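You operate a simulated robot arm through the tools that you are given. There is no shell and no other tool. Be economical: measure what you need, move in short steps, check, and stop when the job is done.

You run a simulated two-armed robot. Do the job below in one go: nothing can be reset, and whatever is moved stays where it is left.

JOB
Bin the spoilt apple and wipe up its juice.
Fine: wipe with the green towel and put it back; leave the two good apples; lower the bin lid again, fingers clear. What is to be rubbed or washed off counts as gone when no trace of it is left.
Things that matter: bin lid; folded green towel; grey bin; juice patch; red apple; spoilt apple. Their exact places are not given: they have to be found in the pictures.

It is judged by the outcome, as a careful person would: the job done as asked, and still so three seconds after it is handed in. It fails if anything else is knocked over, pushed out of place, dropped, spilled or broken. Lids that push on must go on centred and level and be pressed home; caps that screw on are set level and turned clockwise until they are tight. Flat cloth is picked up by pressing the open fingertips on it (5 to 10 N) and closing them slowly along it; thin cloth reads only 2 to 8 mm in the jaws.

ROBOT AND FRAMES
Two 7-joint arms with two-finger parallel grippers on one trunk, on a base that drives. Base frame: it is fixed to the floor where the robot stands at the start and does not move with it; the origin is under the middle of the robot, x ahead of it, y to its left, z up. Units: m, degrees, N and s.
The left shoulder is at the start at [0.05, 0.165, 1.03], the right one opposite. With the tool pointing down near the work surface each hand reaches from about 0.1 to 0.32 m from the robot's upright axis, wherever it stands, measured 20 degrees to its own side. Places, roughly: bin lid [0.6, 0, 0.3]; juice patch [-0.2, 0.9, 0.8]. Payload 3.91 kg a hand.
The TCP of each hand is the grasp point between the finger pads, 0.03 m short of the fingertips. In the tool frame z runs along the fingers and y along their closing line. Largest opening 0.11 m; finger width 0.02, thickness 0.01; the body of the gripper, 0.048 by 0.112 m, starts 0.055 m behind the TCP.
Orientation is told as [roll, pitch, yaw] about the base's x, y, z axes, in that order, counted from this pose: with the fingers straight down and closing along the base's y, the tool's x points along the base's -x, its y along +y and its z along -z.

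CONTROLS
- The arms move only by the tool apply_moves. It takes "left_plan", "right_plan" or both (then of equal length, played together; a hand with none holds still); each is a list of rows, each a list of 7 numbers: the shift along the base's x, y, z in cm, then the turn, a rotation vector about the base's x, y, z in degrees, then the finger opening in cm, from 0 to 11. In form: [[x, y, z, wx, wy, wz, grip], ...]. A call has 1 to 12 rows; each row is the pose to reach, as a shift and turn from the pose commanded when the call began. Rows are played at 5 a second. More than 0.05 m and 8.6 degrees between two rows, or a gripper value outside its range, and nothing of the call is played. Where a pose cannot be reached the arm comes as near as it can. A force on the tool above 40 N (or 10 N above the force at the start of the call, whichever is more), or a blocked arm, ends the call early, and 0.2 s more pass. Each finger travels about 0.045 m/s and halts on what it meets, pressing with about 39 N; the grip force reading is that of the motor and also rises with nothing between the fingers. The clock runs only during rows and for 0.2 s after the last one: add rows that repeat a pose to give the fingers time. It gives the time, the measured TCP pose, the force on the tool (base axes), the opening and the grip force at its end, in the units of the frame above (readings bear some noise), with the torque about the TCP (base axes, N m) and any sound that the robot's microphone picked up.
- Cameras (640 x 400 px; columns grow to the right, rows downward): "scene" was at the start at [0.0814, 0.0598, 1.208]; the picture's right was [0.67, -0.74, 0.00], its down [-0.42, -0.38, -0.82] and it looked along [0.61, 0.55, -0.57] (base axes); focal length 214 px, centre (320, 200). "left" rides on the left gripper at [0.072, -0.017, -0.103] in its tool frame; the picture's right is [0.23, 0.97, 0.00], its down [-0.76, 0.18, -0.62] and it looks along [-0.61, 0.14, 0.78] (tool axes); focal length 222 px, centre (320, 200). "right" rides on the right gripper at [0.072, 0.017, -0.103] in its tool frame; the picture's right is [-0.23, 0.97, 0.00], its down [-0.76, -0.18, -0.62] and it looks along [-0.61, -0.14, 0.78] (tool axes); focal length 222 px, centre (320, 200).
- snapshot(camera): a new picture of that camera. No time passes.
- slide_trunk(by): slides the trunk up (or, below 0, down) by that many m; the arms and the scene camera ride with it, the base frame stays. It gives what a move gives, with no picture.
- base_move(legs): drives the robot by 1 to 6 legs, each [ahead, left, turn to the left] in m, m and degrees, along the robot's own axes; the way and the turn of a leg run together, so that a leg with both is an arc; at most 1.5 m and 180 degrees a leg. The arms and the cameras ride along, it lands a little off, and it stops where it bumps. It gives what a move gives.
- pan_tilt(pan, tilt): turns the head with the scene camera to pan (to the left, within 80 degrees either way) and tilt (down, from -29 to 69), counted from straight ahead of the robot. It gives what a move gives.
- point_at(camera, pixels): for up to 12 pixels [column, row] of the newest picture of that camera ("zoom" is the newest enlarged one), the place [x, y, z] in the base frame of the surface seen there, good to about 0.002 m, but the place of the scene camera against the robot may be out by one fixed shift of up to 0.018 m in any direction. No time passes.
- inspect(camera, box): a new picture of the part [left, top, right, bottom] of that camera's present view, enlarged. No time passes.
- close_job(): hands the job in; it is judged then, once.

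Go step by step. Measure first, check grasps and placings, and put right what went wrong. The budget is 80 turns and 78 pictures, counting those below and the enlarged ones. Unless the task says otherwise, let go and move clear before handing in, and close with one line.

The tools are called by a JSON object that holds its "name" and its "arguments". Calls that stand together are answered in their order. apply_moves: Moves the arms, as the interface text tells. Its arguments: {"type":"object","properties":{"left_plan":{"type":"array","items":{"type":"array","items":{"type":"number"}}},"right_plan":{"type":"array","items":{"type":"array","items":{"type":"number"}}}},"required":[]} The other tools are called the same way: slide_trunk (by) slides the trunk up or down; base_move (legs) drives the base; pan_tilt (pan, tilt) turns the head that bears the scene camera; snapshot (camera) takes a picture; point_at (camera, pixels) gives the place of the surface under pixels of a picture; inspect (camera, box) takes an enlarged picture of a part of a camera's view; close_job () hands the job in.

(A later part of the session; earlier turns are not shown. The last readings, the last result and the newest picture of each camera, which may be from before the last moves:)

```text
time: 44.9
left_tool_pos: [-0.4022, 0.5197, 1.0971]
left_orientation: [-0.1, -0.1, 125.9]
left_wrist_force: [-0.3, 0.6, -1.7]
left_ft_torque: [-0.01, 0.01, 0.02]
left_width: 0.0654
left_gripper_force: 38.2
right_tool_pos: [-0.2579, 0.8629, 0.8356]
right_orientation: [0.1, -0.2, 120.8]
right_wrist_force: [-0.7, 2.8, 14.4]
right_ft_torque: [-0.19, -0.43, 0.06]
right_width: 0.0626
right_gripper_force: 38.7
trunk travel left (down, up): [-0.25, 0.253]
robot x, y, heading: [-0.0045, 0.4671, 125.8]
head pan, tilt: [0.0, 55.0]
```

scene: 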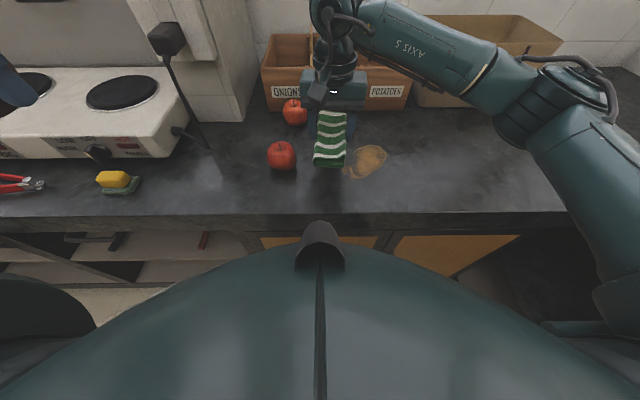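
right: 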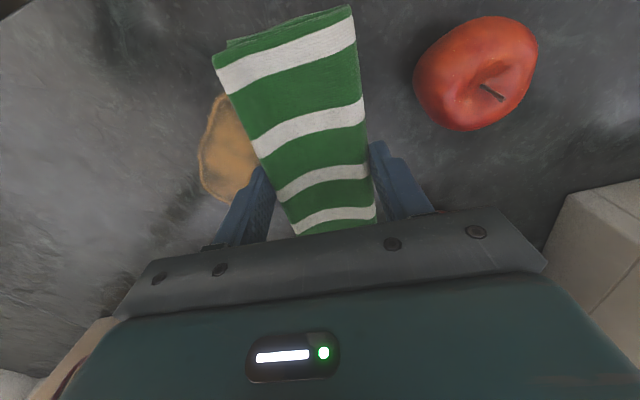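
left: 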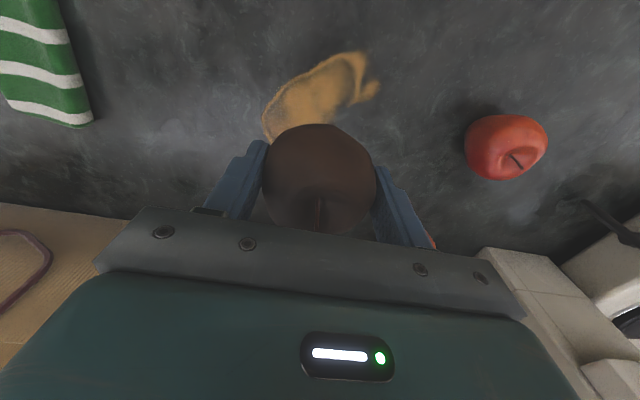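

Contact at 14 N is a good wiping pressure. I will sweep right across the juice and back.

{"name": "apply_moves", "arguments": {"right_plan": [[2.4, 1.7, 0, 0, 0, 0, 4.5], [4.8, 3.4, 0, 0, 0, 0, 4.5], [7.2, 5.1, 0, 0, 0, 0, 4.5], [9.6, 6.8, 0, 0, 0, 0, 4.5], [12, 8.5, 0, 0, 0, 0, 4.5], [14.4, 10.2, 0, 0, 0, 0, 4.5], [12, 8.5, 0, 0, 0, 0, 4.5], [9.6, 6.8, 0, 0, 0, 0, 4.5], [7.2, 5.1, 0, 0, 0, 0, 4.5], [4.8, 3.4, 0, 0, 0, 0, 4.5], [2.4, 1.7, 0, 0, 0, 0, 4.5], [0, 0, 0, 0, 0, 0, 4.5]]}}

{"name": "snapshot", "arguments": {"camera": "scene"}}

{"name": "snapshot", "arguments": {"camera": "right"}}

```text
time: 47.5
left_tool_pos: [-0.4014, 0.5188, 1.0967]
left_orientation: [-0.1, -0.2, 125.9]
left_wrist_force: [0.5, -1.0, -0.4]
left_ft_torque: [0.01, -0.02, -0.04]
left_width: 0.0656
left_gripper_force: 38.8
right_tool_pos: [-0.2584, 0.8625, 0.8354]
right_orientation: [0.2, -0.1, 120.9]
right_wrist_force: [4.0, 1.8, 15.4]
right_ft_torque: [0.42, -0.06, -0.11]
right_width: 0.0626
right_gripper_force: 38.6
trunk travel left (down, up): [-0.25, 0.253]
robot x, y, heading: [0.0002, 0.4619, 126.0]
head pan, tilt: [0.0, 55.0]
```

```text
46 pictures are left
```

scene: 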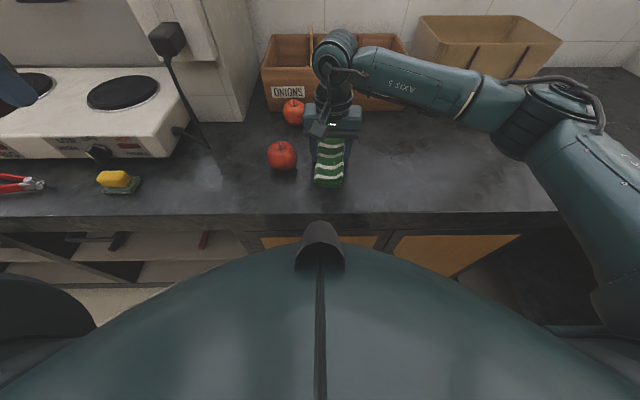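

```text
45 pictures are left
```

right: 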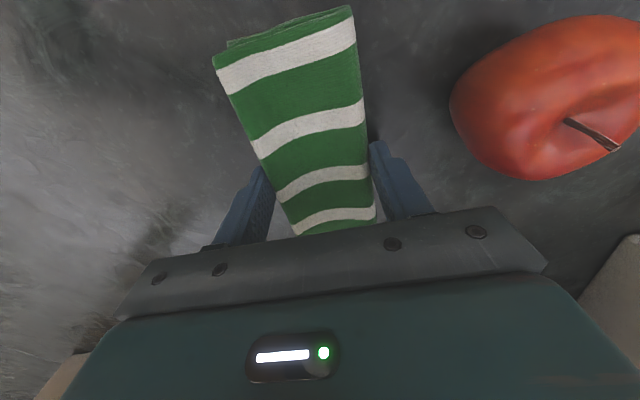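

No juice is visible any more. For safety I will make another pass with small fore/aft offsets, then lift and inspect.

{"name": "apply_moves", "arguments": {"right_plan": [[0.9, -1.2, 0, 0, 0, 0, 4.5], [4.5, 1.3, 0, 0, 0, 0, 4.5], [8.1, 3.8, 0, 0, 0, 0, 4.5], [11.7, 6.3, 0, 0, 0, 0, 4.5], [14.4, 8.2, 0, 0, 0, 0, 4.5], [12.4, 11.4, 0, 0, 0, 0, 4.5], [8.8, 8.9, 0, 0, 0, 0, 4.5], [5.2, 6.4, 0, 0, 0, 0, 4.5], [9, 7, 0, 0, 0, 0, 4.5], [12.5, 8.7, 0, 0, 0, 0, 4.5], [14.4, 10, 2, 0, 0, 0, 4.5], [14.4, 10, 6, 0, 0, 0, 4.5]]}}

{"name": "snapshot", "arguments": {"camera": "right"}}

{"name": "inspect", "arguments": {"camera": "scene", "box": [250, 100, 430, 210]}}

```text
time: 50.0
left_tool_pos: [-0.4017, 0.5207, 1.0957]
left_orientation: [-0.2, -0.2, 125.9]
left_wrist_force: [0.5, -0.8, -1.6]
left_ft_torque: [-0.02, 0.01, 0.01]
left_width: 0.0656
left_gripper_force: 38.8
right_tool_pos: [-0.1147, 0.9651, 0.8933]
right_orientation: [0.0, 0.1, 121.0]
right_wrist_force: [0.2, -0.3, -0.3]
right_ft_torque: [0.01, -0.02, 0.0]
right_width: 0.0624
right_gripper_force: 39.7
trunk travel left (down, up): [-0.25, 0.253]
robot x, y, heading: [-0.0013, 0.4622, 125.8]
head pan, tilt: [0.0, 55.0]
```

```text
44 pictures are left
```

right: 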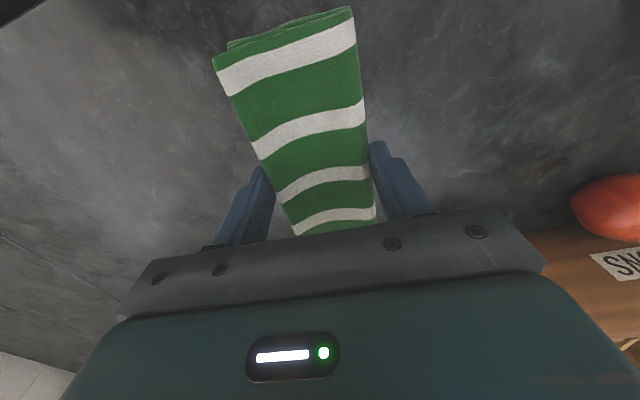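

```text
3.56 times, centred on (340, 155) of scene
```

zoom: 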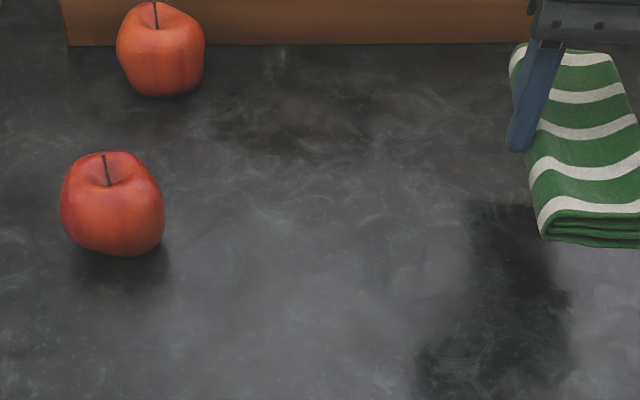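

The counter is clean in both views. I will carry the towel back to its place at (0.030,1.053), lower it to z≈0.836, release and rise.

{"name": "apply_moves", "arguments": {"right_plan": [[4, 2.4, 0, 0, 0, 0, 4.5], [8, 4.8, 0, 0, 0, 0, 4.5], [12, 7.2, 0, 0, 0, 0, 4.5], [14.5, 8.8, 0, 0, 0, 0, 4.5], [14.5, 8.8, -3, 0, 0, 0, 4.5], [14.5, 8.8, -5, 0, 0, 0, 4.5], [14.5, 8.8, -5.7, 0, 0, 0, 4.5], [14.5, 8.8, -5.7, 0, 0, 0, 4.5], [14.5, 8.8, -5.7, 0, 0, 0, 7], [14.5, 8.8, -5.7, 0, 0, 0, 9], [14.5, 8.8, -5.7, 0, 0, 0, 11], [14.5, 8.8, -5.7, 0, 0, 0, 11]]}}

{"name": "apply_moves", "arguments": {"right_plan": [[0, 0, 3, 0, 0, 0, 11], [0, 0, 7, 0, 0, 0, 11], [0, 0, 11, 0, 0, 0, 11], [0, 0, 15, 0, 0, 0, 11], [0, 0, 19, 0, 0, 0, 11], [0, 0, 23, 0, 0, 0, 11]]}}

{"name": "snapshot", "arguments": {"camera": "right"}}

```text
time: 52.6
left_tool_pos: [-0.401, 0.5202, 1.0967]
left_orientation: [-0.1, -0.1, 125.9]
left_wrist_force: [0.0, 0.5, -1.1]
left_ft_torque: [0.01, -0.04, 0.01]
left_width: 0.0655
left_gripper_force: 38.4
right_tool_pos: [0.0309, 1.0528, 0.8372]
right_orientation: [0.0, 0.0, 120.9]
right_wrist_force: [0.0, 0.3, 0.2]
right_ft_torque: [0.03, 0.0, 0.02]
right_width: 0.1099
right_gripper_force: 0.1
trunk travel left (down, up): [-0.25, 0.253]
robot x, y, heading: [-0.002, 0.4659, 126.0]
head pan, tilt: [0.0, 55.0]
```

```text
time: 54.0
left_tool_pos: [-0.4007, 0.5199, 1.0962]
left_orientation: [-0.1, -0.2, 126.0]
left_wrist_force: [-0.5, -0.5, -0.8]
left_ft_torque: [0.03, -0.01, 0.02]
left_width: 0.0653
left_gripper_force: 38.8
right_tool_pos: [0.0309, 1.0521, 1.0672]
right_orientation: [0.0, 0.1, 120.7]
right_wrist_force: [-0.1, 0.4, 0.0]
right_ft_torque: [-0.02, -0.02, 0.0]
right_width: 0.11
right_gripper_force: 0.1
trunk travel left (down, up): [-0.25, 0.253]
robot x, y, heading: [-0.0048, 0.4641, 125.7]
head pan, tilt: [0.0, 55.0]
```

```text
42 pictures are left
```

right: 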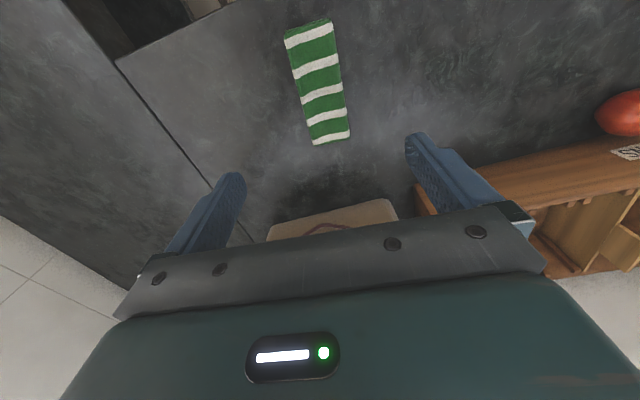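

The towel is back in place and released. I will retract the right hand, back off from the counter and turn toward the bin.

{"name": "apply_moves", "arguments": {"right_plan": [[2.3, -3.3, 1, 0, 0, 0, 11], [4.6, -6.6, 2, 0, 0, 0, 11], [6.9, -9.9, 3, 0, 0, 0, 11], [8.6, -12.3, 4, 0, 0, 0, 11], [8.6, -12.3, 4, 0, 0, 5, 11]]}}

{"name": "base_move", "arguments": {"legs": [[-0.1, 0, 0], [0, 0, -162]]}}

{"name": "pan_tilt", "arguments": {"pan": 0, "tilt": 55}}

{"name": "snapshot", "arguments": {"camera": "scene"}}

{"name": "snapshot", "arguments": {"camera": "right"}}

```text
time: 55.2
left_tool_pos: [-0.4006, 0.5208, 1.0954]
left_orientation: [-0.2, -0.2, 125.9]
left_wrist_force: [0.3, 0.5, -1.9]
left_ft_torque: [-0.01, 0.04, 0.02]
left_width: 0.0654
left_gripper_force: 38.5
right_tool_pos: [0.1134, 0.9299, 1.1057]
right_orientation: [0.0, 0.0, 125.9]
right_wrist_force: [0.1, 0.1, -0.4]
right_ft_torque: [0.01, 0.01, 0.03]
right_width: 0.11
right_gripper_force: 0.1
right hand out of reach, approached as far as the arm can: row 4, 5
trunk travel left (down, up): [-0.25, 0.253]
robot x, y, heading: [-0.0022, 0.4628, 125.6]
head pan, tilt: [0.0, 55.0]
```

```text
time: 63.0
left_tool_pos: [0.4555, 0.4606, 1.0958]
left_orientation: [-0.1, -0.1, -35.6]
left_wrist_force: [-1.1, -0.3, -0.9]
left_ft_torque: [0.01, -0.02, 0.0]
left_width: 0.0653
left_gripper_force: 39.3
right_tool_pos: [0.0978, -0.0932, 1.1037]
right_orientation: [0.0, 0.0, -35.5]
right_wrist_force: [0.3, -0.8, 0.3]
right_ft_torque: [0.04, -0.02, -0.02]
right_width: 0.1101
right_gripper_force: 0.0
trunk travel left (down, up): [-0.25, 0.253]
robot x, y, heading: [0.0597, 0.3836, -35.8]
head pan, tilt: [0.0, 55.0]
```

```text
time: 63.6
left_tool_pos: [0.4535, 0.4612, 1.0956]
left_orientation: [-0.2, -0.1, -35.5]
left_wrist_force: [-0.1, -0.3, -1.5]
left_ft_torque: [-0.01, -0.02, 0.01]
left_width: 0.0652
left_gripper_force: 39.1
right_tool_pos: [0.0976, -0.0937, 1.1063]
right_orientation: [0.0, -0.1, -35.7]
right_wrist_force: [0.1, 0.1, -0.2]
right_ft_torque: [0.01, -0.01, -0.02]
right_width: 0.1101
right_gripper_force: 0.0
trunk travel left (down, up): [-0.25, 0.253]
robot x, y, heading: [0.0593, 0.3864, -35.6]
head pan, tilt: [0.0, 55.0]
```

```text
41 pictures are left
```

scene: 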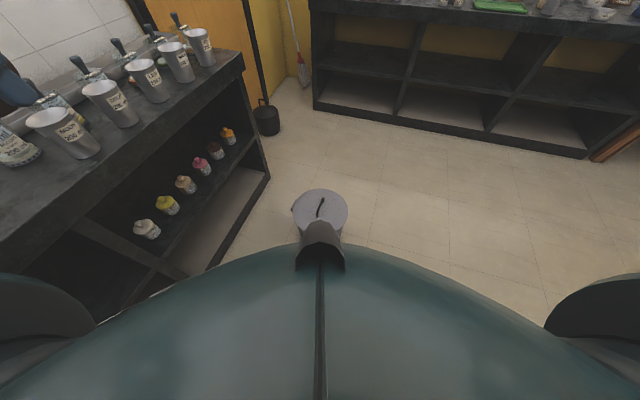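

```text
40 pictures are left
```

right: 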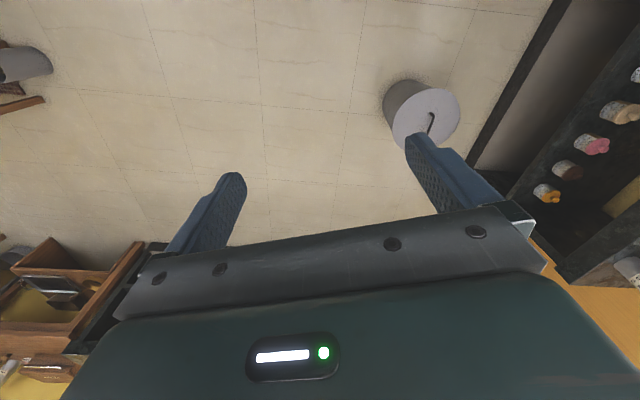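

The bin at (320,213) is upright. I will zoom in and measure the lid, handle and any hinge.

{"name": "point_at", "arguments": {"camera": "scene", "pixels": [[312, 207], [320, 201], [316, 214], [293, 209], [347, 209], [320, 190], [335, 232]]}}

{"name": "inspect", "arguments": {"camera": "scene", "box": [270, 175, 370, 245]}}

{"name": "inspect", "arguments": {"camera": "right", "box": [360, 60, 480, 160]}}

```text
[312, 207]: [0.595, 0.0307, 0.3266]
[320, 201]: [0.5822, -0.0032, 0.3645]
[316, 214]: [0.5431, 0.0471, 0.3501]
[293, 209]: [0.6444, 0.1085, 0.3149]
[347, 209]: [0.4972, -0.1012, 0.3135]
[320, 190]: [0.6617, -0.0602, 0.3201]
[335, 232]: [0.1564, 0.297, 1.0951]
```

```text
5.71 times, centred on (320, 210) of scene
```

zoom: 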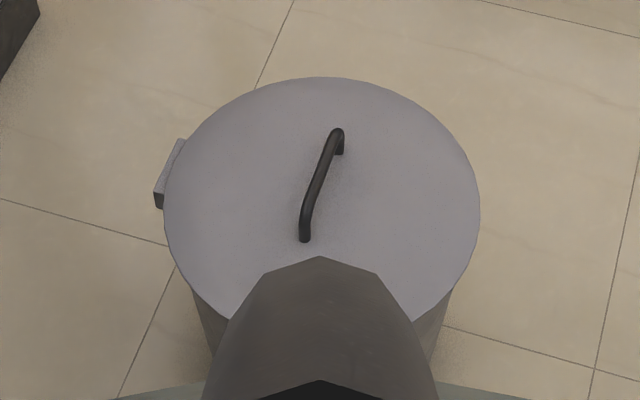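

```text
4.00 times, centred on (420, 110) of right
```

zoom: 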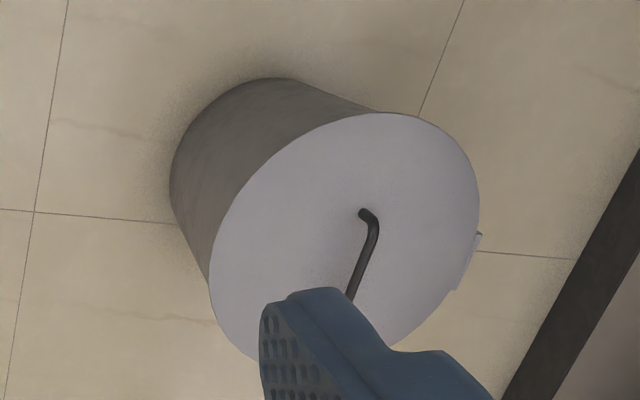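

The bin has not moved, and its hinge block is at zoom (168,180), on the counter side, with the handle parallel to the hinge axis. I will measure the hinge, handle and free floor to choose a stance with the hinge on the robot's right.

{"name": "inspect", "arguments": {"camera": "scene", "box": [270, 175, 370, 245]}}

{"name": "point_at", "arguments": {"camera": "zoom", "pixels": [[170, 165], [176, 145], [160, 188], [305, 212], [337, 132], [320, 170], [305, 238], [342, 152], [250, 100], [400, 100], [470, 160], [190, 280]]}}

{"name": "point_at", "arguments": {"camera": "scene", "pixels": [[320, 108], [400, 125], [500, 145], [585, 155], [265, 135], [270, 175], [600, 250], [450, 250], [500, 10], [400, 180]]}}

```text
5.71 times, centred on (320, 210) of scene
```

zoom: 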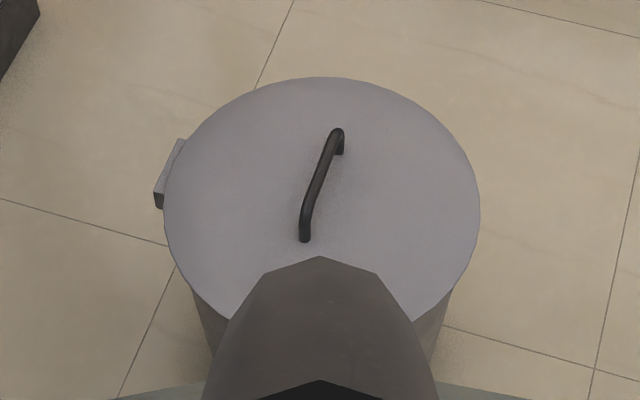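

```text
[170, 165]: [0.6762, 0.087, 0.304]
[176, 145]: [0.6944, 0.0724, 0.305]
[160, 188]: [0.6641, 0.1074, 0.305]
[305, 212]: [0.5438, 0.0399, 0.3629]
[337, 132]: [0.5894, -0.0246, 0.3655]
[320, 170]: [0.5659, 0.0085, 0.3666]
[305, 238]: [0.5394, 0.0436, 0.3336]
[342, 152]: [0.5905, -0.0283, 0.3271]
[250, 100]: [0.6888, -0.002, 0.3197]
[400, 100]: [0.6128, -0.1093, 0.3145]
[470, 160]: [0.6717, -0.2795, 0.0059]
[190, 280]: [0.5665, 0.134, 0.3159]
```

```text
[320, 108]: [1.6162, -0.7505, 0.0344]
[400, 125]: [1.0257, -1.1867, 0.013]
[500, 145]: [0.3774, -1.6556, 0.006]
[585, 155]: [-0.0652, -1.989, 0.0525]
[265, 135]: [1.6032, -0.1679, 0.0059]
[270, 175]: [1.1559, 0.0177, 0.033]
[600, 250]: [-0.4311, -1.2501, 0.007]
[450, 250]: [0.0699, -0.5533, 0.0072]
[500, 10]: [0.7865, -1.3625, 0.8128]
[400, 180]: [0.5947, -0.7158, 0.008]
```

The handle centre is (0.566,0.008), its bar runs along the n direction (-55°), and the hinge is 0.138 m away toward azimuth 35°. I will drive around the bin to its far side, facing heading 125°, so the hinge is on the robot's right.

{"name": "base_move", "arguments": {"legs": [[0, 0, -19], [0, -0.37, 0], [1.15, 0, 0], [0, 0, 180], [0, -0.55, 0]]}}

{"name": "snapshot", "arguments": {"camera": "scene"}}

```text
time: 82.5
left_tool_pos: [0.4785, -0.4001, 1.095]
left_orientation: [-0.1, -0.1, 123.1]
left_wrist_force: [-0.5, 0.8, -0.1]
left_ft_torque: [0.0, -0.02, 0.0]
left_width: 0.0642
left_gripper_force: 39.2
right_tool_pos: [1.0132, -0.015, 1.1054]
right_orientation: [0.1, 0.0, 123.1]
right_wrist_force: [-0.1, 0.2, 1.2]
right_ft_torque: [0.02, 0.01, -0.02]
right_width: 0.11
right_gripper_force: 0.1
trunk travel left (down, up): [-0.25, 0.253]
robot x, y, heading: [0.8748, -0.475, 123.0]
head pan, tilt: [0.0, 55.0]
```

```text
36 pictures are left
```

scene: 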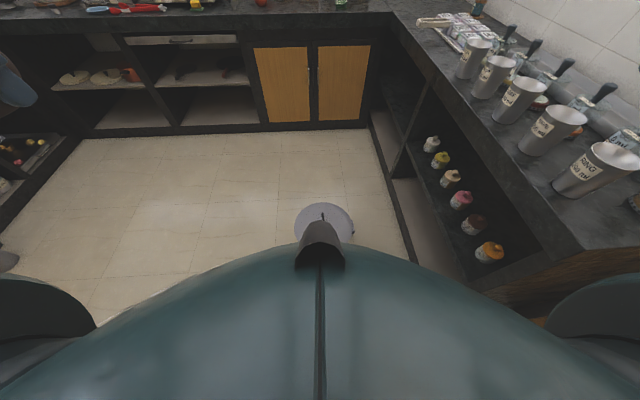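

The robot now faces the bin with the hinge on its right. I will check where the counter corner and cups lie relative to the right arm.

{"name": "point_at", "arguments": {"camera": "scene", "pixels": [[580, 250], [480, 285], [590, 195], [605, 150], [400, 50], [322, 215], [350, 235], [480, 290]]}}

{"name": "pan_tilt", "arguments": {"pan": -60, "tilt": 40}}

{"name": "snapshot", "arguments": {"camera": "scene"}}

{"name": "point_at", "arguments": {"camera": "scene", "pixels": [[200, 200], [300, 200], [320, 120], [400, 200], [250, 120]]}}

```text
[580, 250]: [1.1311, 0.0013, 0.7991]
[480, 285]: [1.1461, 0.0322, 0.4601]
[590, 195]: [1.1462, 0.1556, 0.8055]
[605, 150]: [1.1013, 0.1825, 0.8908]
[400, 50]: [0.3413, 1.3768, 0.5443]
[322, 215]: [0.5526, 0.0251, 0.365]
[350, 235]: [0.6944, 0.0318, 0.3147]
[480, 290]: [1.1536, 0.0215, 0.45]
```

```text
time: 83.8
left_tool_pos: [0.4796, -0.4006, 1.0961]
left_orientation: [-0.2, -0.1, 123.0]
left_wrist_force: [0.5, 0.1, -1.8]
left_ft_torque: [-0.02, 0.0, 0.01]
left_width: 0.0641
left_gripper_force: 38.8
right_tool_pos: [1.0119, -0.0153, 1.1058]
right_orientation: [-0.1, 0.0, 123.1]
right_wrist_force: [-0.6, -1.1, 0.1]
right_ft_torque: [0.0, 0.0, 0.04]
right_width: 0.11
right_gripper_force: 0.0
trunk travel left (down, up): [-0.25, 0.253]
robot x, y, heading: [0.8748, -0.4733, 123.2]
head pan, tilt: [-60.0, 40.0]
```

```text
35 pictures are left
```

scene: 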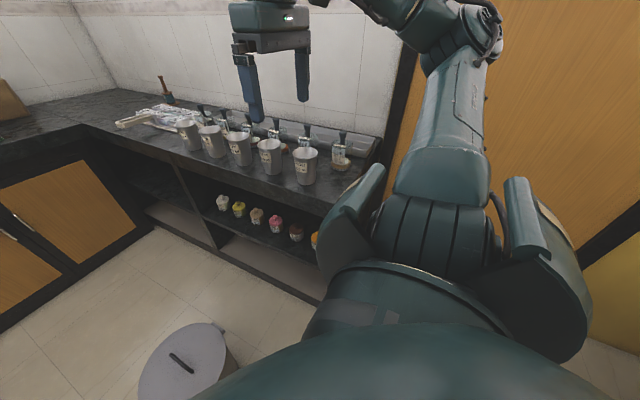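

```text
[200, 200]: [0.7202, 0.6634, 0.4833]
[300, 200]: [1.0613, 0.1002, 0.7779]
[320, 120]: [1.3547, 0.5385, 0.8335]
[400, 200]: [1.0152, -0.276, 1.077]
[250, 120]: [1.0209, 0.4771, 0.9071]
```

The counter end is at n≈-0.65, right beside the right hand. I will bring the right hand inward, then lower the trunk and drive 0.1 m closer to the bin.

{"name": "apply_moves", "arguments": {"right_plan": [[-4.4, -0.7, 0, 0, 0, 0, 11], [-8.8, -1.3, 0, 0, 0, 0, 11], [-13.3, -2, 0, 0, 0, 0, 11], [-17.7, -2.6, 0, 0, 0, 0, 11], [-22.1, -3.3, 0, 0, 0, 0, 11], [-22.1, -3.3, 0, 0, 0, 0, 11]]}}

{"name": "slide_trunk", "arguments": {"by": -0.24}}

{"name": "base_move", "arguments": {"legs": [[0.1, 0, 2]]}}

{"name": "snapshot", "arguments": {"camera": "right"}}

{"name": "snapshot", "arguments": {"camera": "left"}}

```text
time: 85.2
left_tool_pos: [0.4783, -0.3992, 1.0952]
left_orientation: [-0.1, -0.1, 123.1]
left_wrist_force: [0.0, -0.8, -1.3]
left_ft_torque: [-0.01, 0.0, 0.01]
left_width: 0.0643
left_gripper_force: 38.4
right_tool_pos: [0.7916, -0.0497, 1.1066]
right_orientation: [0.0, 0.0, 123.1]
right_wrist_force: [-0.9, 0.2, -0.2]
right_ft_torque: [-0.02, 0.04, 0.01]
right_width: 0.1098
right_gripper_force: 0.1
trunk travel left (down, up): [-0.25, 0.253]
robot x, y, heading: [0.8774, -0.4751, 123.0]
head pan, tilt: [-60.0, 40.0]
```

```text
time: 87.7
left_tool_pos: [0.4795, -0.4001, 0.8557]
left_orientation: [-0.2, -0.2, 123.1]
left_wrist_force: [-0.6, -0.7, -1.0]
left_ft_torque: [0.05, -0.03, 0.0]
left_width: 0.0641
left_gripper_force: 38.9
right_tool_pos: [0.7913, -0.0492, 0.8655]
right_orientation: [0.0, -0.1, 123.2]
right_wrist_force: [0.3, -0.2, 0.3]
right_ft_torque: [0.01, 0.0, 0.02]
right_width: 0.1099
right_gripper_force: 0.1
trunk travel left (down, up): [-0.01, 0.493]
robot x, y, heading: [0.8742, -0.4763, 123.1]
head pan, tilt: [-60.0, 40.0]
```

```text
time: 88.8
left_tool_pos: [0.4214, -0.3326, 0.8556]
left_orientation: [-0.1, -0.1, 125.1]
left_wrist_force: [-0.2, 0.7, -2.3]
left_ft_torque: [-0.03, 0.01, -0.03]
left_width: 0.0643
left_gripper_force: 39.0
right_tool_pos: [0.7217, 0.0288, 0.8664]
right_orientation: [0.0, 0.0, 125.2]
right_wrist_force: [0.1, -0.3, -0.3]
right_ft_torque: [0.02, -0.03, 0.0]
right_width: 0.11
right_gripper_force: 0.2
trunk travel left (down, up): [-0.01, 0.493]
robot x, y, heading: [0.8231, -0.3895, 124.9]
head pan, tilt: [-60.0, 40.0]
```

```text
34 pictures are left
```

right: 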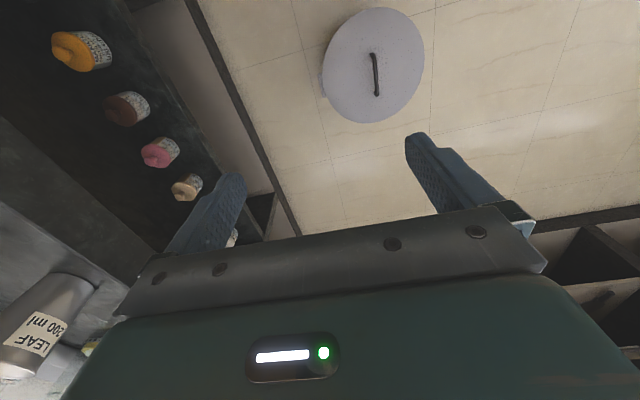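

```text
33 pictures are left
```

left: 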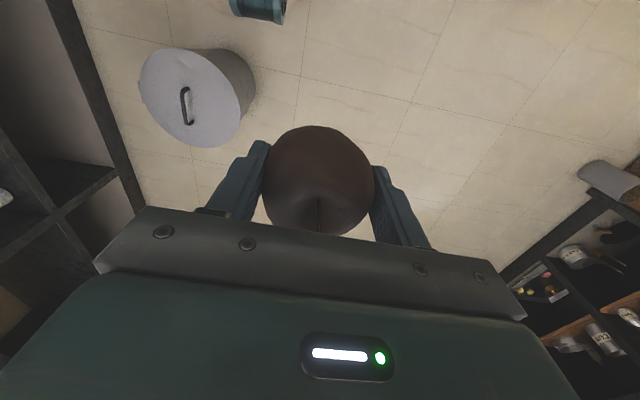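

Both hands see the lid and handle (right (375,75)). I will measure the handle and hinge with the right camera.

{"name": "inspect", "arguments": {"camera": "right", "box": [300, 0, 460, 130]}}

{"name": "point_at", "arguments": {"camera": "right", "pixels": [[374, 75], [372, 58], [376, 90], [374, 66], [375, 82], [326, 70], [421, 60], [372, 12], [378, 118]]}}

```text
3.08 times, centred on (380, 65) of right
```

zoom: 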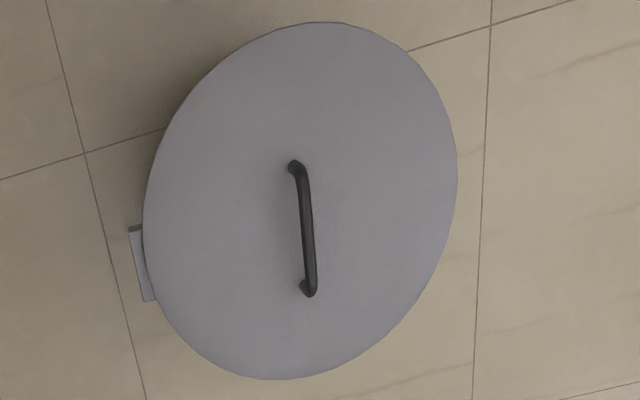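

```text
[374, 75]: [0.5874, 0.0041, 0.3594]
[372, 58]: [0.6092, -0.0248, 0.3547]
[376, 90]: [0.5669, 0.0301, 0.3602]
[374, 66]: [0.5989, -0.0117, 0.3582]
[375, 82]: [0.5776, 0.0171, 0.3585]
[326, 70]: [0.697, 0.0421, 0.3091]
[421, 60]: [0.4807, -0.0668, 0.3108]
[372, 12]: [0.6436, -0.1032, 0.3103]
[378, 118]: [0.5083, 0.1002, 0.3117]
```

The handle centre by the hand camera is (0.588,0.003), z 0.359, with the bar along 127°. I will bring the right hand above it and down to z≈0.45.

{"name": "apply_moves", "arguments": {"right_plan": [[-4.5, -0.9, 0, 0, 0, 0, 11], [-9, -1.8, 0, 0, 0, 0, 11], [-13.4, -2.6, -1, 0, 0, 0, 11], [-13.4, -2.6, -5.5, 0, 0, 0, 11], [-13.4, -2.6, -10, 0, 0, 0, 11], [-13.4, -2.6, -14.5, 0, 0, 0, 11], [-13.4, -2.6, -19, 0, 0, 0, 10], [-13.4, -2.6, -23.5, 0, 0, 0, 9], [-13.4, -2.6, -28, 0, 0, 0, 8], [-13.4, -2.6, -32.5, 0, 0, 0, 7], [-13.4, -2.6, -37, 0, 0, 0, 6], [-13.4, -2.6, -41, 0, 0, 0, 6]]}}

{"name": "snapshot", "arguments": {"camera": "right"}}

```text
time: 91.4
left_tool_pos: [0.4219, -0.3325, 0.8544]
left_orientation: [-0.2, -0.1, 125.1]
left_wrist_force: [0.5, -0.4, -2.1]
left_ft_torque: [0.03, -0.03, 0.02]
left_width: 0.0639
left_gripper_force: 38.8
right_tool_pos: [0.5883, 0.0033, 0.4544]
right_orientation: [0.0, -0.1, 125.2]
right_wrist_force: [0.1, -0.3, -0.1]
right_ft_torque: [-0.01, 0.01, 0.02]
right_width: 0.0599
right_gripper_force: 0.0
trunk travel left (down, up): [-0.01, 0.493]
robot x, y, heading: [0.8233, -0.3927, 124.9]
head pan, tilt: [-60.0, 40.0]
```

```text
31 pictures are left
```

right: 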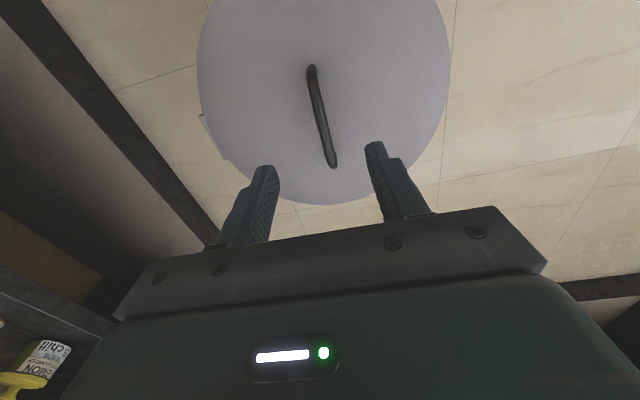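

The bar (311,68)-(332,165) lies between the fingers. I will verify its position and the hinge at (203,125) from close up.

{"name": "point_at", "arguments": {"camera": "right", "pixels": [[312, 72], [322, 118], [332, 160], [316, 95], [203, 120], [205, 128], [225, 150], [446, 100], [300, 200]]}}

```text
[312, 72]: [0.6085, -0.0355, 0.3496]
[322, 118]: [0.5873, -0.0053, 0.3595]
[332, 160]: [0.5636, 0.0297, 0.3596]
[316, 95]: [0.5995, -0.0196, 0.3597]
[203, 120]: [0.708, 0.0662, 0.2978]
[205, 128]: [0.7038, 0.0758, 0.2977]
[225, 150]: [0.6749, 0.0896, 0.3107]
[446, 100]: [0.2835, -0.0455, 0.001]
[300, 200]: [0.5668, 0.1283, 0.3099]
```

The bar centre is (0.586,-0.003). I will shift a few mm, descend to TCP z≈0.354 and close on the bar.

{"name": "apply_moves", "arguments": {"right_plan": [[-0.3, -0.4, -3, 0, 0, 0, 6], [-0.3, -0.4, -6, 0, 0, 0, 6], [-0.3, -0.4, -8.5, 0, 0, 0, 6], [-0.3, -0.4, -10, 0, 0, 0, 6], [-0.3, -0.4, -10, 0, 0, 0, 4.5], [-0.3, -0.4, -10, 0, 0, 0, 3], [-0.3, -0.4, -10, 0, 0, 0, 2], [-0.3, -0.4, -10, 0, 0, 0, 1], [-0.3, -0.4, -10, 0, 0, 0, 0.5], [-0.3, -0.4, -10, 0, 0, 0, 0.5]]}}

{"name": "snapshot", "arguments": {"camera": "right"}}

```text
time: 93.6
left_tool_pos: [0.4221, -0.332, 0.8552]
left_orientation: [0.0, -0.1, 125.1]
left_wrist_force: [0.7, 0.1, -1.5]
left_ft_torque: [-0.01, -0.02, 0.03]
left_width: 0.0644
left_gripper_force: 38.8
right_tool_pos: [0.584, -0.0029, 0.3556]
right_orientation: [0.0, 0.0, 125.2]
right_wrist_force: [4.3, -0.4, 1.8]
right_ft_torque: [-0.18, -0.14, 0.07]
right_width: 0.0092
right_gripper_force: 39.5
trunk travel left (down, up): [-0.01, 0.493]
robot x, y, heading: [0.8247, -0.3946, 124.9]
head pan, tilt: [-60.0, 40.0]
```

```text
30 pictures are left
```

right: 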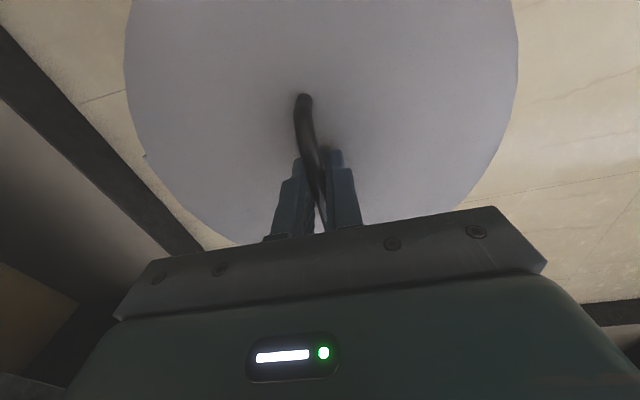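

The bar is gripped (9 mm). I will swing the lid up along its hinge arc by about 30° first and check the forces.

{"name": "apply_moves", "arguments": {"right_plan": [[0.4, 0.3, 1.15, -0.8, 1.2, 0, 0.5], [0.9, 0.63, 2.26, -1.7, 2.5, 0, 0.5], [1.48, 1.03, 3.3, -2.8, 4.1, 0, 0.5], [2.12, 1.48, 4.31, -4, 5.7, 0, 0.5], [2.85, 1.98, 5.2, -4.8, 7, 0, 0.5], [3.62, 2.51, 6.05, -5.7, 8.2, 0, 0.5], [3.62, 2.51, 6.05, -5.7, 8.2, 0, 0.5]]}}

{"name": "snapshot", "arguments": {"camera": "left"}}

```text
time: 95.2
left_tool_pos: [0.4207, -0.3322, 0.8548]
left_orientation: [-0.1, -0.1, 125.1]
left_wrist_force: [0.4, 0.5, -1.9]
left_ft_torque: [-0.01, -0.01, 0.0]
left_width: 0.0643
left_gripper_force: 38.8
right_tool_pos: [0.6204, 0.0234, 0.4176]
right_orientation: [10.0, -0.1, 125.1]
right_wrist_force: [2.2, 0.0, 1.3]
right_ft_torque: [-0.02, 0.0, 0.05]
right_width: 0.0091
right_gripper_force: 39.5
trunk travel left (down, up): [-0.01, 0.493]
robot x, y, heading: [0.8216, -0.3927, 125.0]
head pan, tilt: [-60.0, 40.0]
```

```text
29 pictures are left
```

left: 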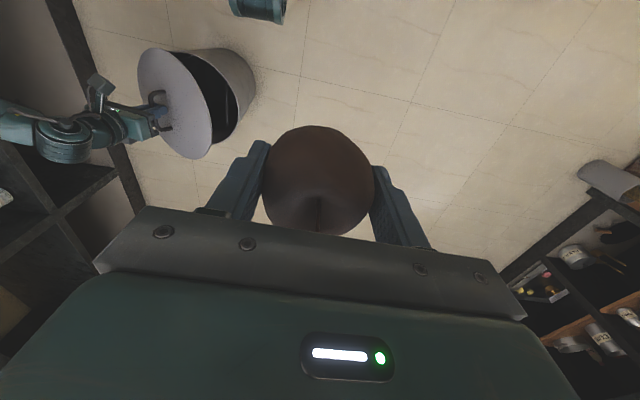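

The lid is opening smoothly with low forces. I will continue the arc to about 80°.

{"name": "apply_moves", "arguments": {"right_plan": [[0.84, 0.58, 0.75, -1.1, 1.6, 0, 0.5], [1.71, 1.19, 1.41, -2.3, 3.3, 0, 0.5], [2.64, 1.83, 1.96, -3.1, 4.5, 0, 0.5], [3.6, 2.5, 2.43, -4, 5.7, 0, 0.5], [4.6, 3.2, 2.78, -4.8, 7, 0, 0.5], [5.61, 3.9, 3.04, -5.7, 8.2, 0, 0.5], [6.64, 4.62, 3.18, -6.6, 9.4, 0, 0.5], [7.68, 5.34, 3.22, -7.4, 10.6, 0, 0.5], [8.71, 6.06, 3.13, -8.2, 11.8, 0, 0.5], [9.73, 6.77, 2.95, -9.1, 13, 0, 0.5], [9.73, 6.77, 2.95, -9.1, 13, 0, 0.5]]}}

{"name": "snapshot", "arguments": {"camera": "left"}}

{"name": "pan_tilt", "arguments": {"pan": 0, "tilt": 60}}

{"name": "snapshot", "arguments": {"camera": "scene"}}

```text
time: 97.6
left_tool_pos: [0.4226, -0.3322, 0.8557]
left_orientation: [-0.1, -0.2, 125.2]
left_wrist_force: [0.5, 1.2, -1.7]
left_ft_torque: [-0.01, 0.0, -0.01]
left_width: 0.0641
left_gripper_force: 39.1
right_tool_pos: [0.7184, 0.0933, 0.447]
right_orientation: [25.9, -0.3, 125.0]
right_wrist_force: [-1.4, 1.6, 0.3]
right_ft_torque: [0.5, 0.4, 0.07]
right_width: 0.0091
right_gripper_force: 39.2
trunk travel left (down, up): [-0.01, 0.493]
robot x, y, heading: [0.8195, -0.3929, 124.6]
head pan, tilt: [-60.0, 40.0]
```

```text
28 pictures are left
```

left: 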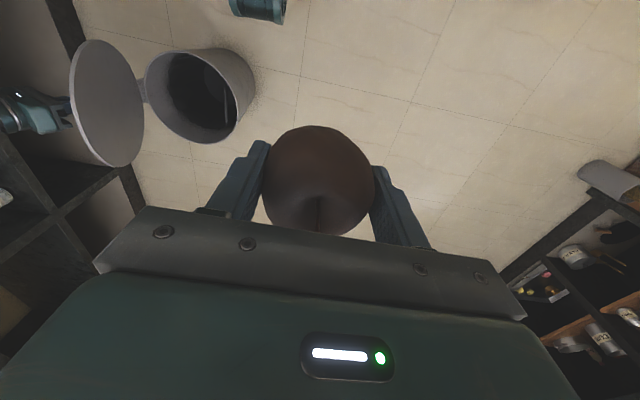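

```text
time: 98.9
left_tool_pos: [0.4212, -0.3328, 0.8562]
left_orientation: [0.0, -0.1, 125.1]
left_wrist_force: [-0.4, -0.2, -2.1]
left_ft_torque: [0.0, 0.01, -0.02]
left_width: 0.064
left_gripper_force: 38.5
right_tool_pos: [0.7173, 0.0921, 0.4477]
right_orientation: [25.9, -0.1, 124.9]
right_wrist_force: [-1.4, 3.1, 2.1]
right_ft_torque: [0.67, 0.49, -0.11]
right_width: 0.0092
right_gripper_force: 39.1
trunk travel left (down, up): [-0.01, 0.493]
robot x, y, heading: [0.822, -0.3948, 125.0]
head pan, tilt: [0.0, 60.0]
```

```text
27 pictures are left
```

scene: 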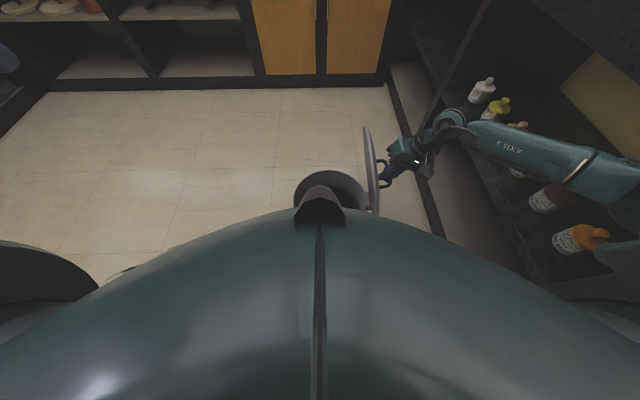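

The lid is open nearly upright and the bin mouth is clear. The right forearm passes near the cupcake shelf, so I will measure its position and the bin mouth.

{"name": "point_at", "arguments": {"camera": "scene", "pixels": [[530, 150], [600, 175], [480, 130], [500, 165], [545, 200], [440, 120], [510, 200]]}}

{"name": "point_at", "arguments": {"camera": "left", "pixels": [[150, 90], [252, 85], [195, 55], [205, 141], [105, 45], [130, 150], [200, 100]]}}

{"name": "inspect", "arguments": {"camera": "scene", "box": [400, 50, 640, 250]}}

```text
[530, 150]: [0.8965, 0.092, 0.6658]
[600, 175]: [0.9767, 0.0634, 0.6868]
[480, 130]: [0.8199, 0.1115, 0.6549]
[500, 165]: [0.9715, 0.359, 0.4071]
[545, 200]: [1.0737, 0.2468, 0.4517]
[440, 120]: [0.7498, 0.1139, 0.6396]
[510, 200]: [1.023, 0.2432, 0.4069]
```

```text
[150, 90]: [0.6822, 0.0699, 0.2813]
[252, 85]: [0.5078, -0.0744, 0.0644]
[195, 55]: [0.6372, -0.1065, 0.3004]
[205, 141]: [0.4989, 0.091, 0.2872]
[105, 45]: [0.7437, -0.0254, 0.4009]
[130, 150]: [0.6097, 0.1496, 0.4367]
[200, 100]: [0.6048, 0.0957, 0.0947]
```

```text
2.00 times, centred on (520, 150) of scene
```

zoom: 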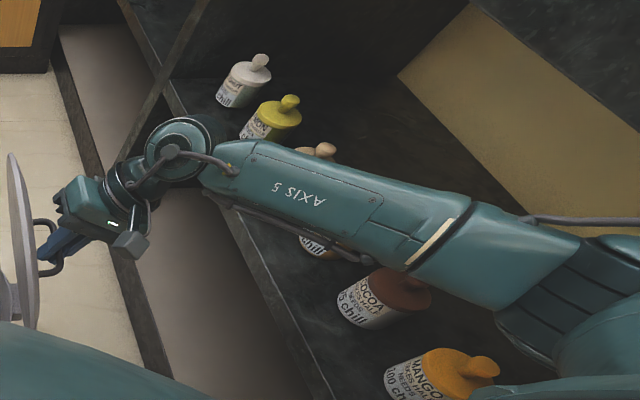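

The forearm stays just in front of the shelf edge and touches nothing. Now I will bring the left hand with the apple over the bin mouth at about (0.567,-0.024), tilting it 25° inward.

{"name": "apply_moves", "arguments": {"left_plan": [[1.8, 3.9, -1, 1.8, -2.6, 0, 5], [3.6, 7.7, -3, 3.6, -5.1, 0, 5], [5.5, 11.6, -5, 5.4, -7.7, 0, 5], [7.3, 15.4, -7, 7.2, -10.2, 0, 5], [9.1, 19.3, -9, 9, -12.8, 0, 5], [10.9, 23.1, -11, 10.8, -15.4, 0, 5], [12.7, 27, -13, 12.6, -18, 0, 5], [14.5, 30.8, -15, 14.4, -20.5, 0, 5], [14.5, 30.8, -17, 14.4, -20.5, 0, 5], [14.5, 30.8, -17, 14.4, -20.5, 0, 5]]}}

{"name": "snapshot", "arguments": {"camera": "left"}}

{"name": "snapshot", "arguments": {"camera": "scene"}}

```text
time: 101.1
left_tool_pos: [0.5464, -0.0575, 0.6908]
left_orientation: [-25.2, -0.1, 125.1]
left_wrist_force: [0.2, -0.2, -1.7]
left_ft_torque: [0.0, 0.0, -0.01]
left_width: 0.064
left_gripper_force: 39.4
left hand out of reach, approached as far as the arm can: row 7, 8, 9, 10
right_tool_pos: [0.718, 0.0919, 0.4469]
right_orientation: [25.8, -0.1, 125.1]
right_wrist_force: [1.2, -0.5, 8.2]
right_ft_torque: [-0.04, -0.01, 0.23]
right_width: 0.009
right_gripper_force: 39.3
trunk travel left (down, up): [-0.01, 0.493]
robot x, y, heading: [0.8208, -0.3922, 124.8]
head pan, tilt: [0.0, 60.0]
```

```text
25 pictures are left
```

left: 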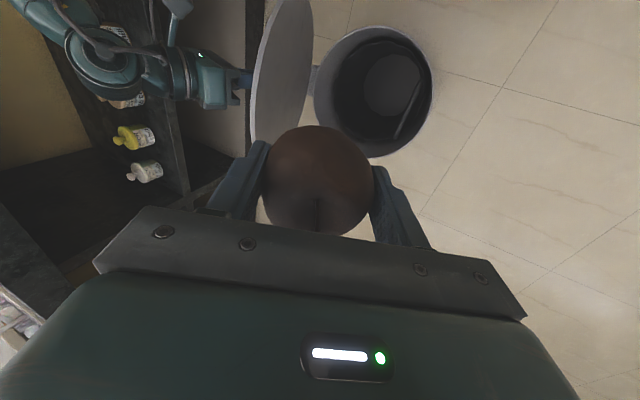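

```text
24 pictures are left
```

scene: 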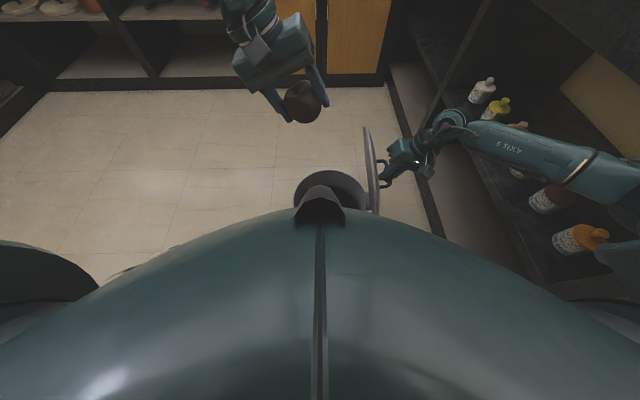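

The apple is above the bin edge and the reach limit was at height, so I will go lower to z≈0.43 while moving slightly inward.

{"name": "apply_moves", "arguments": {"left_plan": [[0, 0, -4, 0, 0, 0, 5], [0, 0, -8, 0, 0, 0, 5], [0, 0, -12, 0, 0, 0, 5], [0.5, 0.8, -16, 0, 0, 0, 5], [1.1, 1.6, -20, 0, 0, 0, 5], [1.6, 2.4, -24, 0, 0, 0, 5], [2.2, 3.4, -26, 0, 0, 0, 5], [2.2, 3.4, -26, 0, 0, 0, 5]]}}

{"name": "snapshot", "arguments": {"camera": "left"}}

{"name": "snapshot", "arguments": {"camera": "scene"}}

```text
time: 102.9
left_tool_pos: [0.5122, -0.1153, 0.5249]
left_orientation: [-25.2, -0.1, 125.1]
left_wrist_force: [-0.2, 1.0, -1.5]
left_ft_torque: [-0.03, -0.01, -0.01]
left_width: 0.0639
left_gripper_force: 38.7
left hand out of reach, approached as far as the arm can: row 1, 2, 3, 4, 5, 6, 7, 8
right_tool_pos: [0.7178, 0.091, 0.4471]
right_orientation: [25.8, -0.1, 125.0]
right_wrist_force: [2.4, -0.3, 7.9]
right_ft_torque: [0.06, 0.08, 0.17]
right_width: 0.009
right_gripper_force: 38.5
trunk travel left (down, up): [-0.01, 0.493]
robot x, y, heading: [0.8212, -0.3934, 124.9]
head pan, tilt: [0.0, 60.0]
```

```text
23 pictures are left
```

left: 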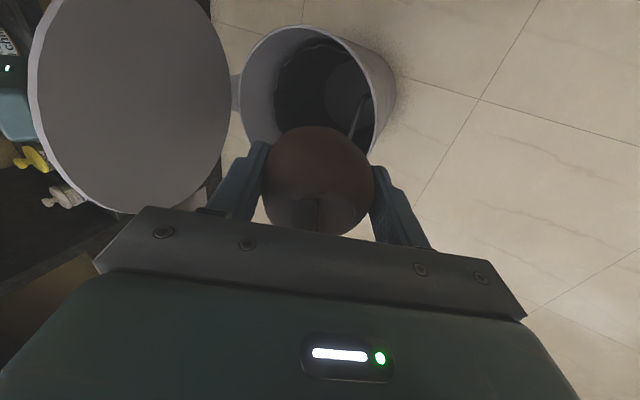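

```text
22 pictures are left
```

scene: 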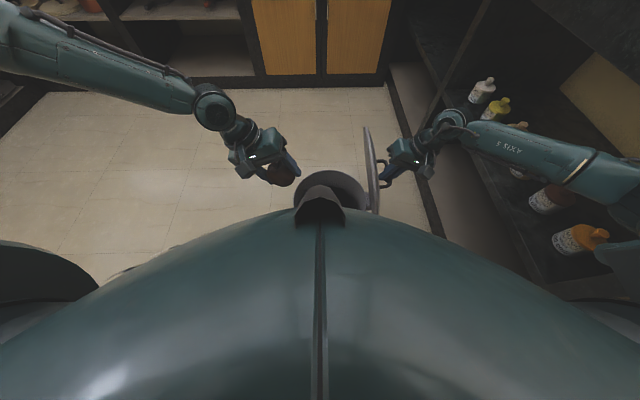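

The left arm's IK limits it here with the tilt, since it pulled back to (0.512,-0.115,0.525). I will try untilting the hand and approaching inward again.

{"name": "apply_moves", "arguments": {"left_plan": [[0, 0, 0, -3.6, 5.1, 0, 5], [0, 0, 0, -7.2, 10.2, 0, 5], [0, 0, 0, -10.8, 15.4, 0, 5], [0, 0, 0, -14.4, 20.5, 0, 5], [0.7, 2, -1, -14.4, 20.5, 0, 5], [1.4, 4, -2, -14.4, 20.5, 0, 5], [2.4, 5.5, -2, -14.4, 20.5, 0, 5], [2.4, 5.5, -2, -14.4, 20.5, 0, 5]]}}

```text
time: 104.7
left_tool_pos: [0.4871, -0.1508, 0.5533]
left_orientation: [-0.1, -0.2, 125.1]
left_wrist_force: [-0.9, 0.7, -1.1]
left_ft_torque: [0.03, -0.03, 0.0]
left_width: 0.0641
left_gripper_force: 38.5
left hand out of reach, approached as far as the arm can: row 1, 2, 3, 4, 5, 6, 7, 8
right_tool_pos: [0.718, 0.093, 0.4473]
right_orientation: [25.8, -0.1, 125.0]
right_wrist_force: [1.8, -0.9, 7.0]
right_ft_torque: [0.07, 0.06, 0.17]
right_width: 0.0089
right_gripper_force: 39.0
trunk travel left (down, up): [-0.01, 0.493]
robot x, y, heading: [0.8212, -0.3944, 125.1]
head pan, tilt: [0.0, 60.0]
```

Tilting helps and untilting hurts, so the left wrist posture is the limit. I will tilt 45° inward and move in again at z≈0.63.

{"name": "apply_moves", "arguments": {"left_plan": [[1, 1.7, 3, 4.3, -6.2, 0, 5], [2, 3.5, 6, 8.6, -12.3, 0, 5], [3, 5.2, 8, 12.9, -18.4, 0, 5], [4, 7, 8, 17.2, -24.6, 0, 5], [5, 8.7, 8, 21.5, -30.8, 0, 5], [6.1, 10.4, 8, 25.8, -36.9, 0, 5], [6.1, 10.4, 8, 25.8, -36.9, 0, 5]]}}

```text
time: 106.3
left_tool_pos: [0.5466, -0.0416, 0.6287]
left_orientation: [-45.2, 0.0, 125.2]
left_wrist_force: [0.5, -0.5, -1.1]
left_ft_torque: [0.02, 0.0, 0.02]
left_width: 0.0641
left_gripper_force: 39.4
right_tool_pos: [0.7186, 0.0926, 0.4466]
right_orientation: [25.8, -0.1, 125.0]
right_wrist_force: [2.7, -0.9, 5.2]
right_ft_torque: [0.08, 0.06, 0.15]
right_width: 0.0091
right_gripper_force: 39.5
trunk travel left (down, up): [-0.01, 0.493]
robot x, y, heading: [0.8193, -0.394, 125.0]
head pan, tilt: [0.0, 60.0]
```

At 45° tilt the pose is reachable. I will lower from here with a slight inward shift.

{"name": "apply_moves", "arguments": {"left_plan": [[0.3, 0.4, -3, 0, 0, 0, 5], [0.6, 0.8, -6, 0, 0, 0, 5], [0.9, 1.2, -9, 0, 0, 0, 5], [1.2, 1.6, -12, 0, 0, 0, 5], [1.5, 2, -15, 0, 0, 0, 5], [1.5, 2, -18, 0, 0, 0, 5], [1.5, 2, -18, 0, 0, 0, 5]]}}

{"name": "snapshot", "arguments": {"camera": "left"}}

```text
time: 107.9
left_tool_pos: [0.5362, -0.0744, 0.5642]
left_orientation: [-45.1, 0.0, 125.1]
left_wrist_force: [-0.7, 0.7, -2.3]
left_ft_torque: [0.0, 0.04, 0.02]
left_width: 0.0641
left_gripper_force: 39.0
left hand out of reach, approached as far as the arm can: row 1, 2, 3, 4, 5, 6, 7
right_tool_pos: [0.7191, 0.0911, 0.448]
right_orientation: [25.8, -0.1, 125.0]
right_wrist_force: [2.0, -0.3, 4.4]
right_ft_torque: [0.03, 0.05, 0.17]
right_width: 0.0088
right_gripper_force: 39.4
trunk travel left (down, up): [-0.01, 0.493]
robot x, y, heading: [0.8235, -0.3924, 124.8]
head pan, tilt: [0.0, 60.0]
```

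```text
21 pictures are left
```

left: 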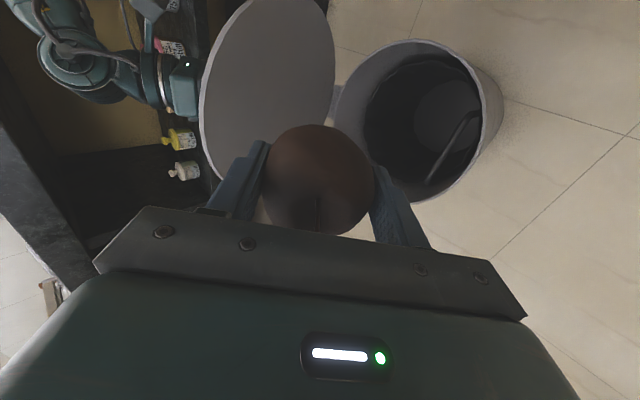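

Going lower still pulls the hand back. I will try turning the left hand's yaw by -40° to relieve the wrist, and then move in and down again.

{"name": "apply_moves", "arguments": {"left_plan": [[0, 0, 2, 0, 0, -8, 5], [0, 0, 2, 0, 0, -16, 5], [0, 0, 2, 0, 0, -24, 5], [0, 0, 2, 0, 0, -32, 5], [0, 0, 2, 0, 0, -40, 5], [1, 1.8, 0, 0, 0, -40, 5], [2, 3.6, -2, 0, 0, -40, 5], [2.5, 4.5, -5, 0, 0, -40, 5], [2.5, 4.5, -8, 0, 0, -40, 5], [2.5, 4.5, -8, 0, 0, -40, 5]]}}

```text
time: 110.1
left_tool_pos: [0.521, -0.1409, 0.5755]
left_orientation: [-45.1, 0.0, 85.1]
left_wrist_force: [-0.3, 0.9, -1.7]
left_ft_torque: [-0.05, 0.01, 0.01]
left_width: 0.0639
left_gripper_force: 39.3
left hand out of reach, approached as far as the arm can: row 2, 3, 4, 5, 6, 7, 8, 9, 10
right_tool_pos: [0.7176, 0.0928, 0.4462]
right_orientation: [25.9, -0.1, 125.1]
right_wrist_force: [0.0, -0.4, 3.8]
right_ft_torque: [0.08, 0.1, 0.14]
right_width: 0.0088
right_gripper_force: 38.6
trunk travel left (down, up): [-0.01, 0.493]
robot x, y, heading: [0.8176, -0.3927, 125.0]
head pan, tilt: [0.0, 60.0]
```

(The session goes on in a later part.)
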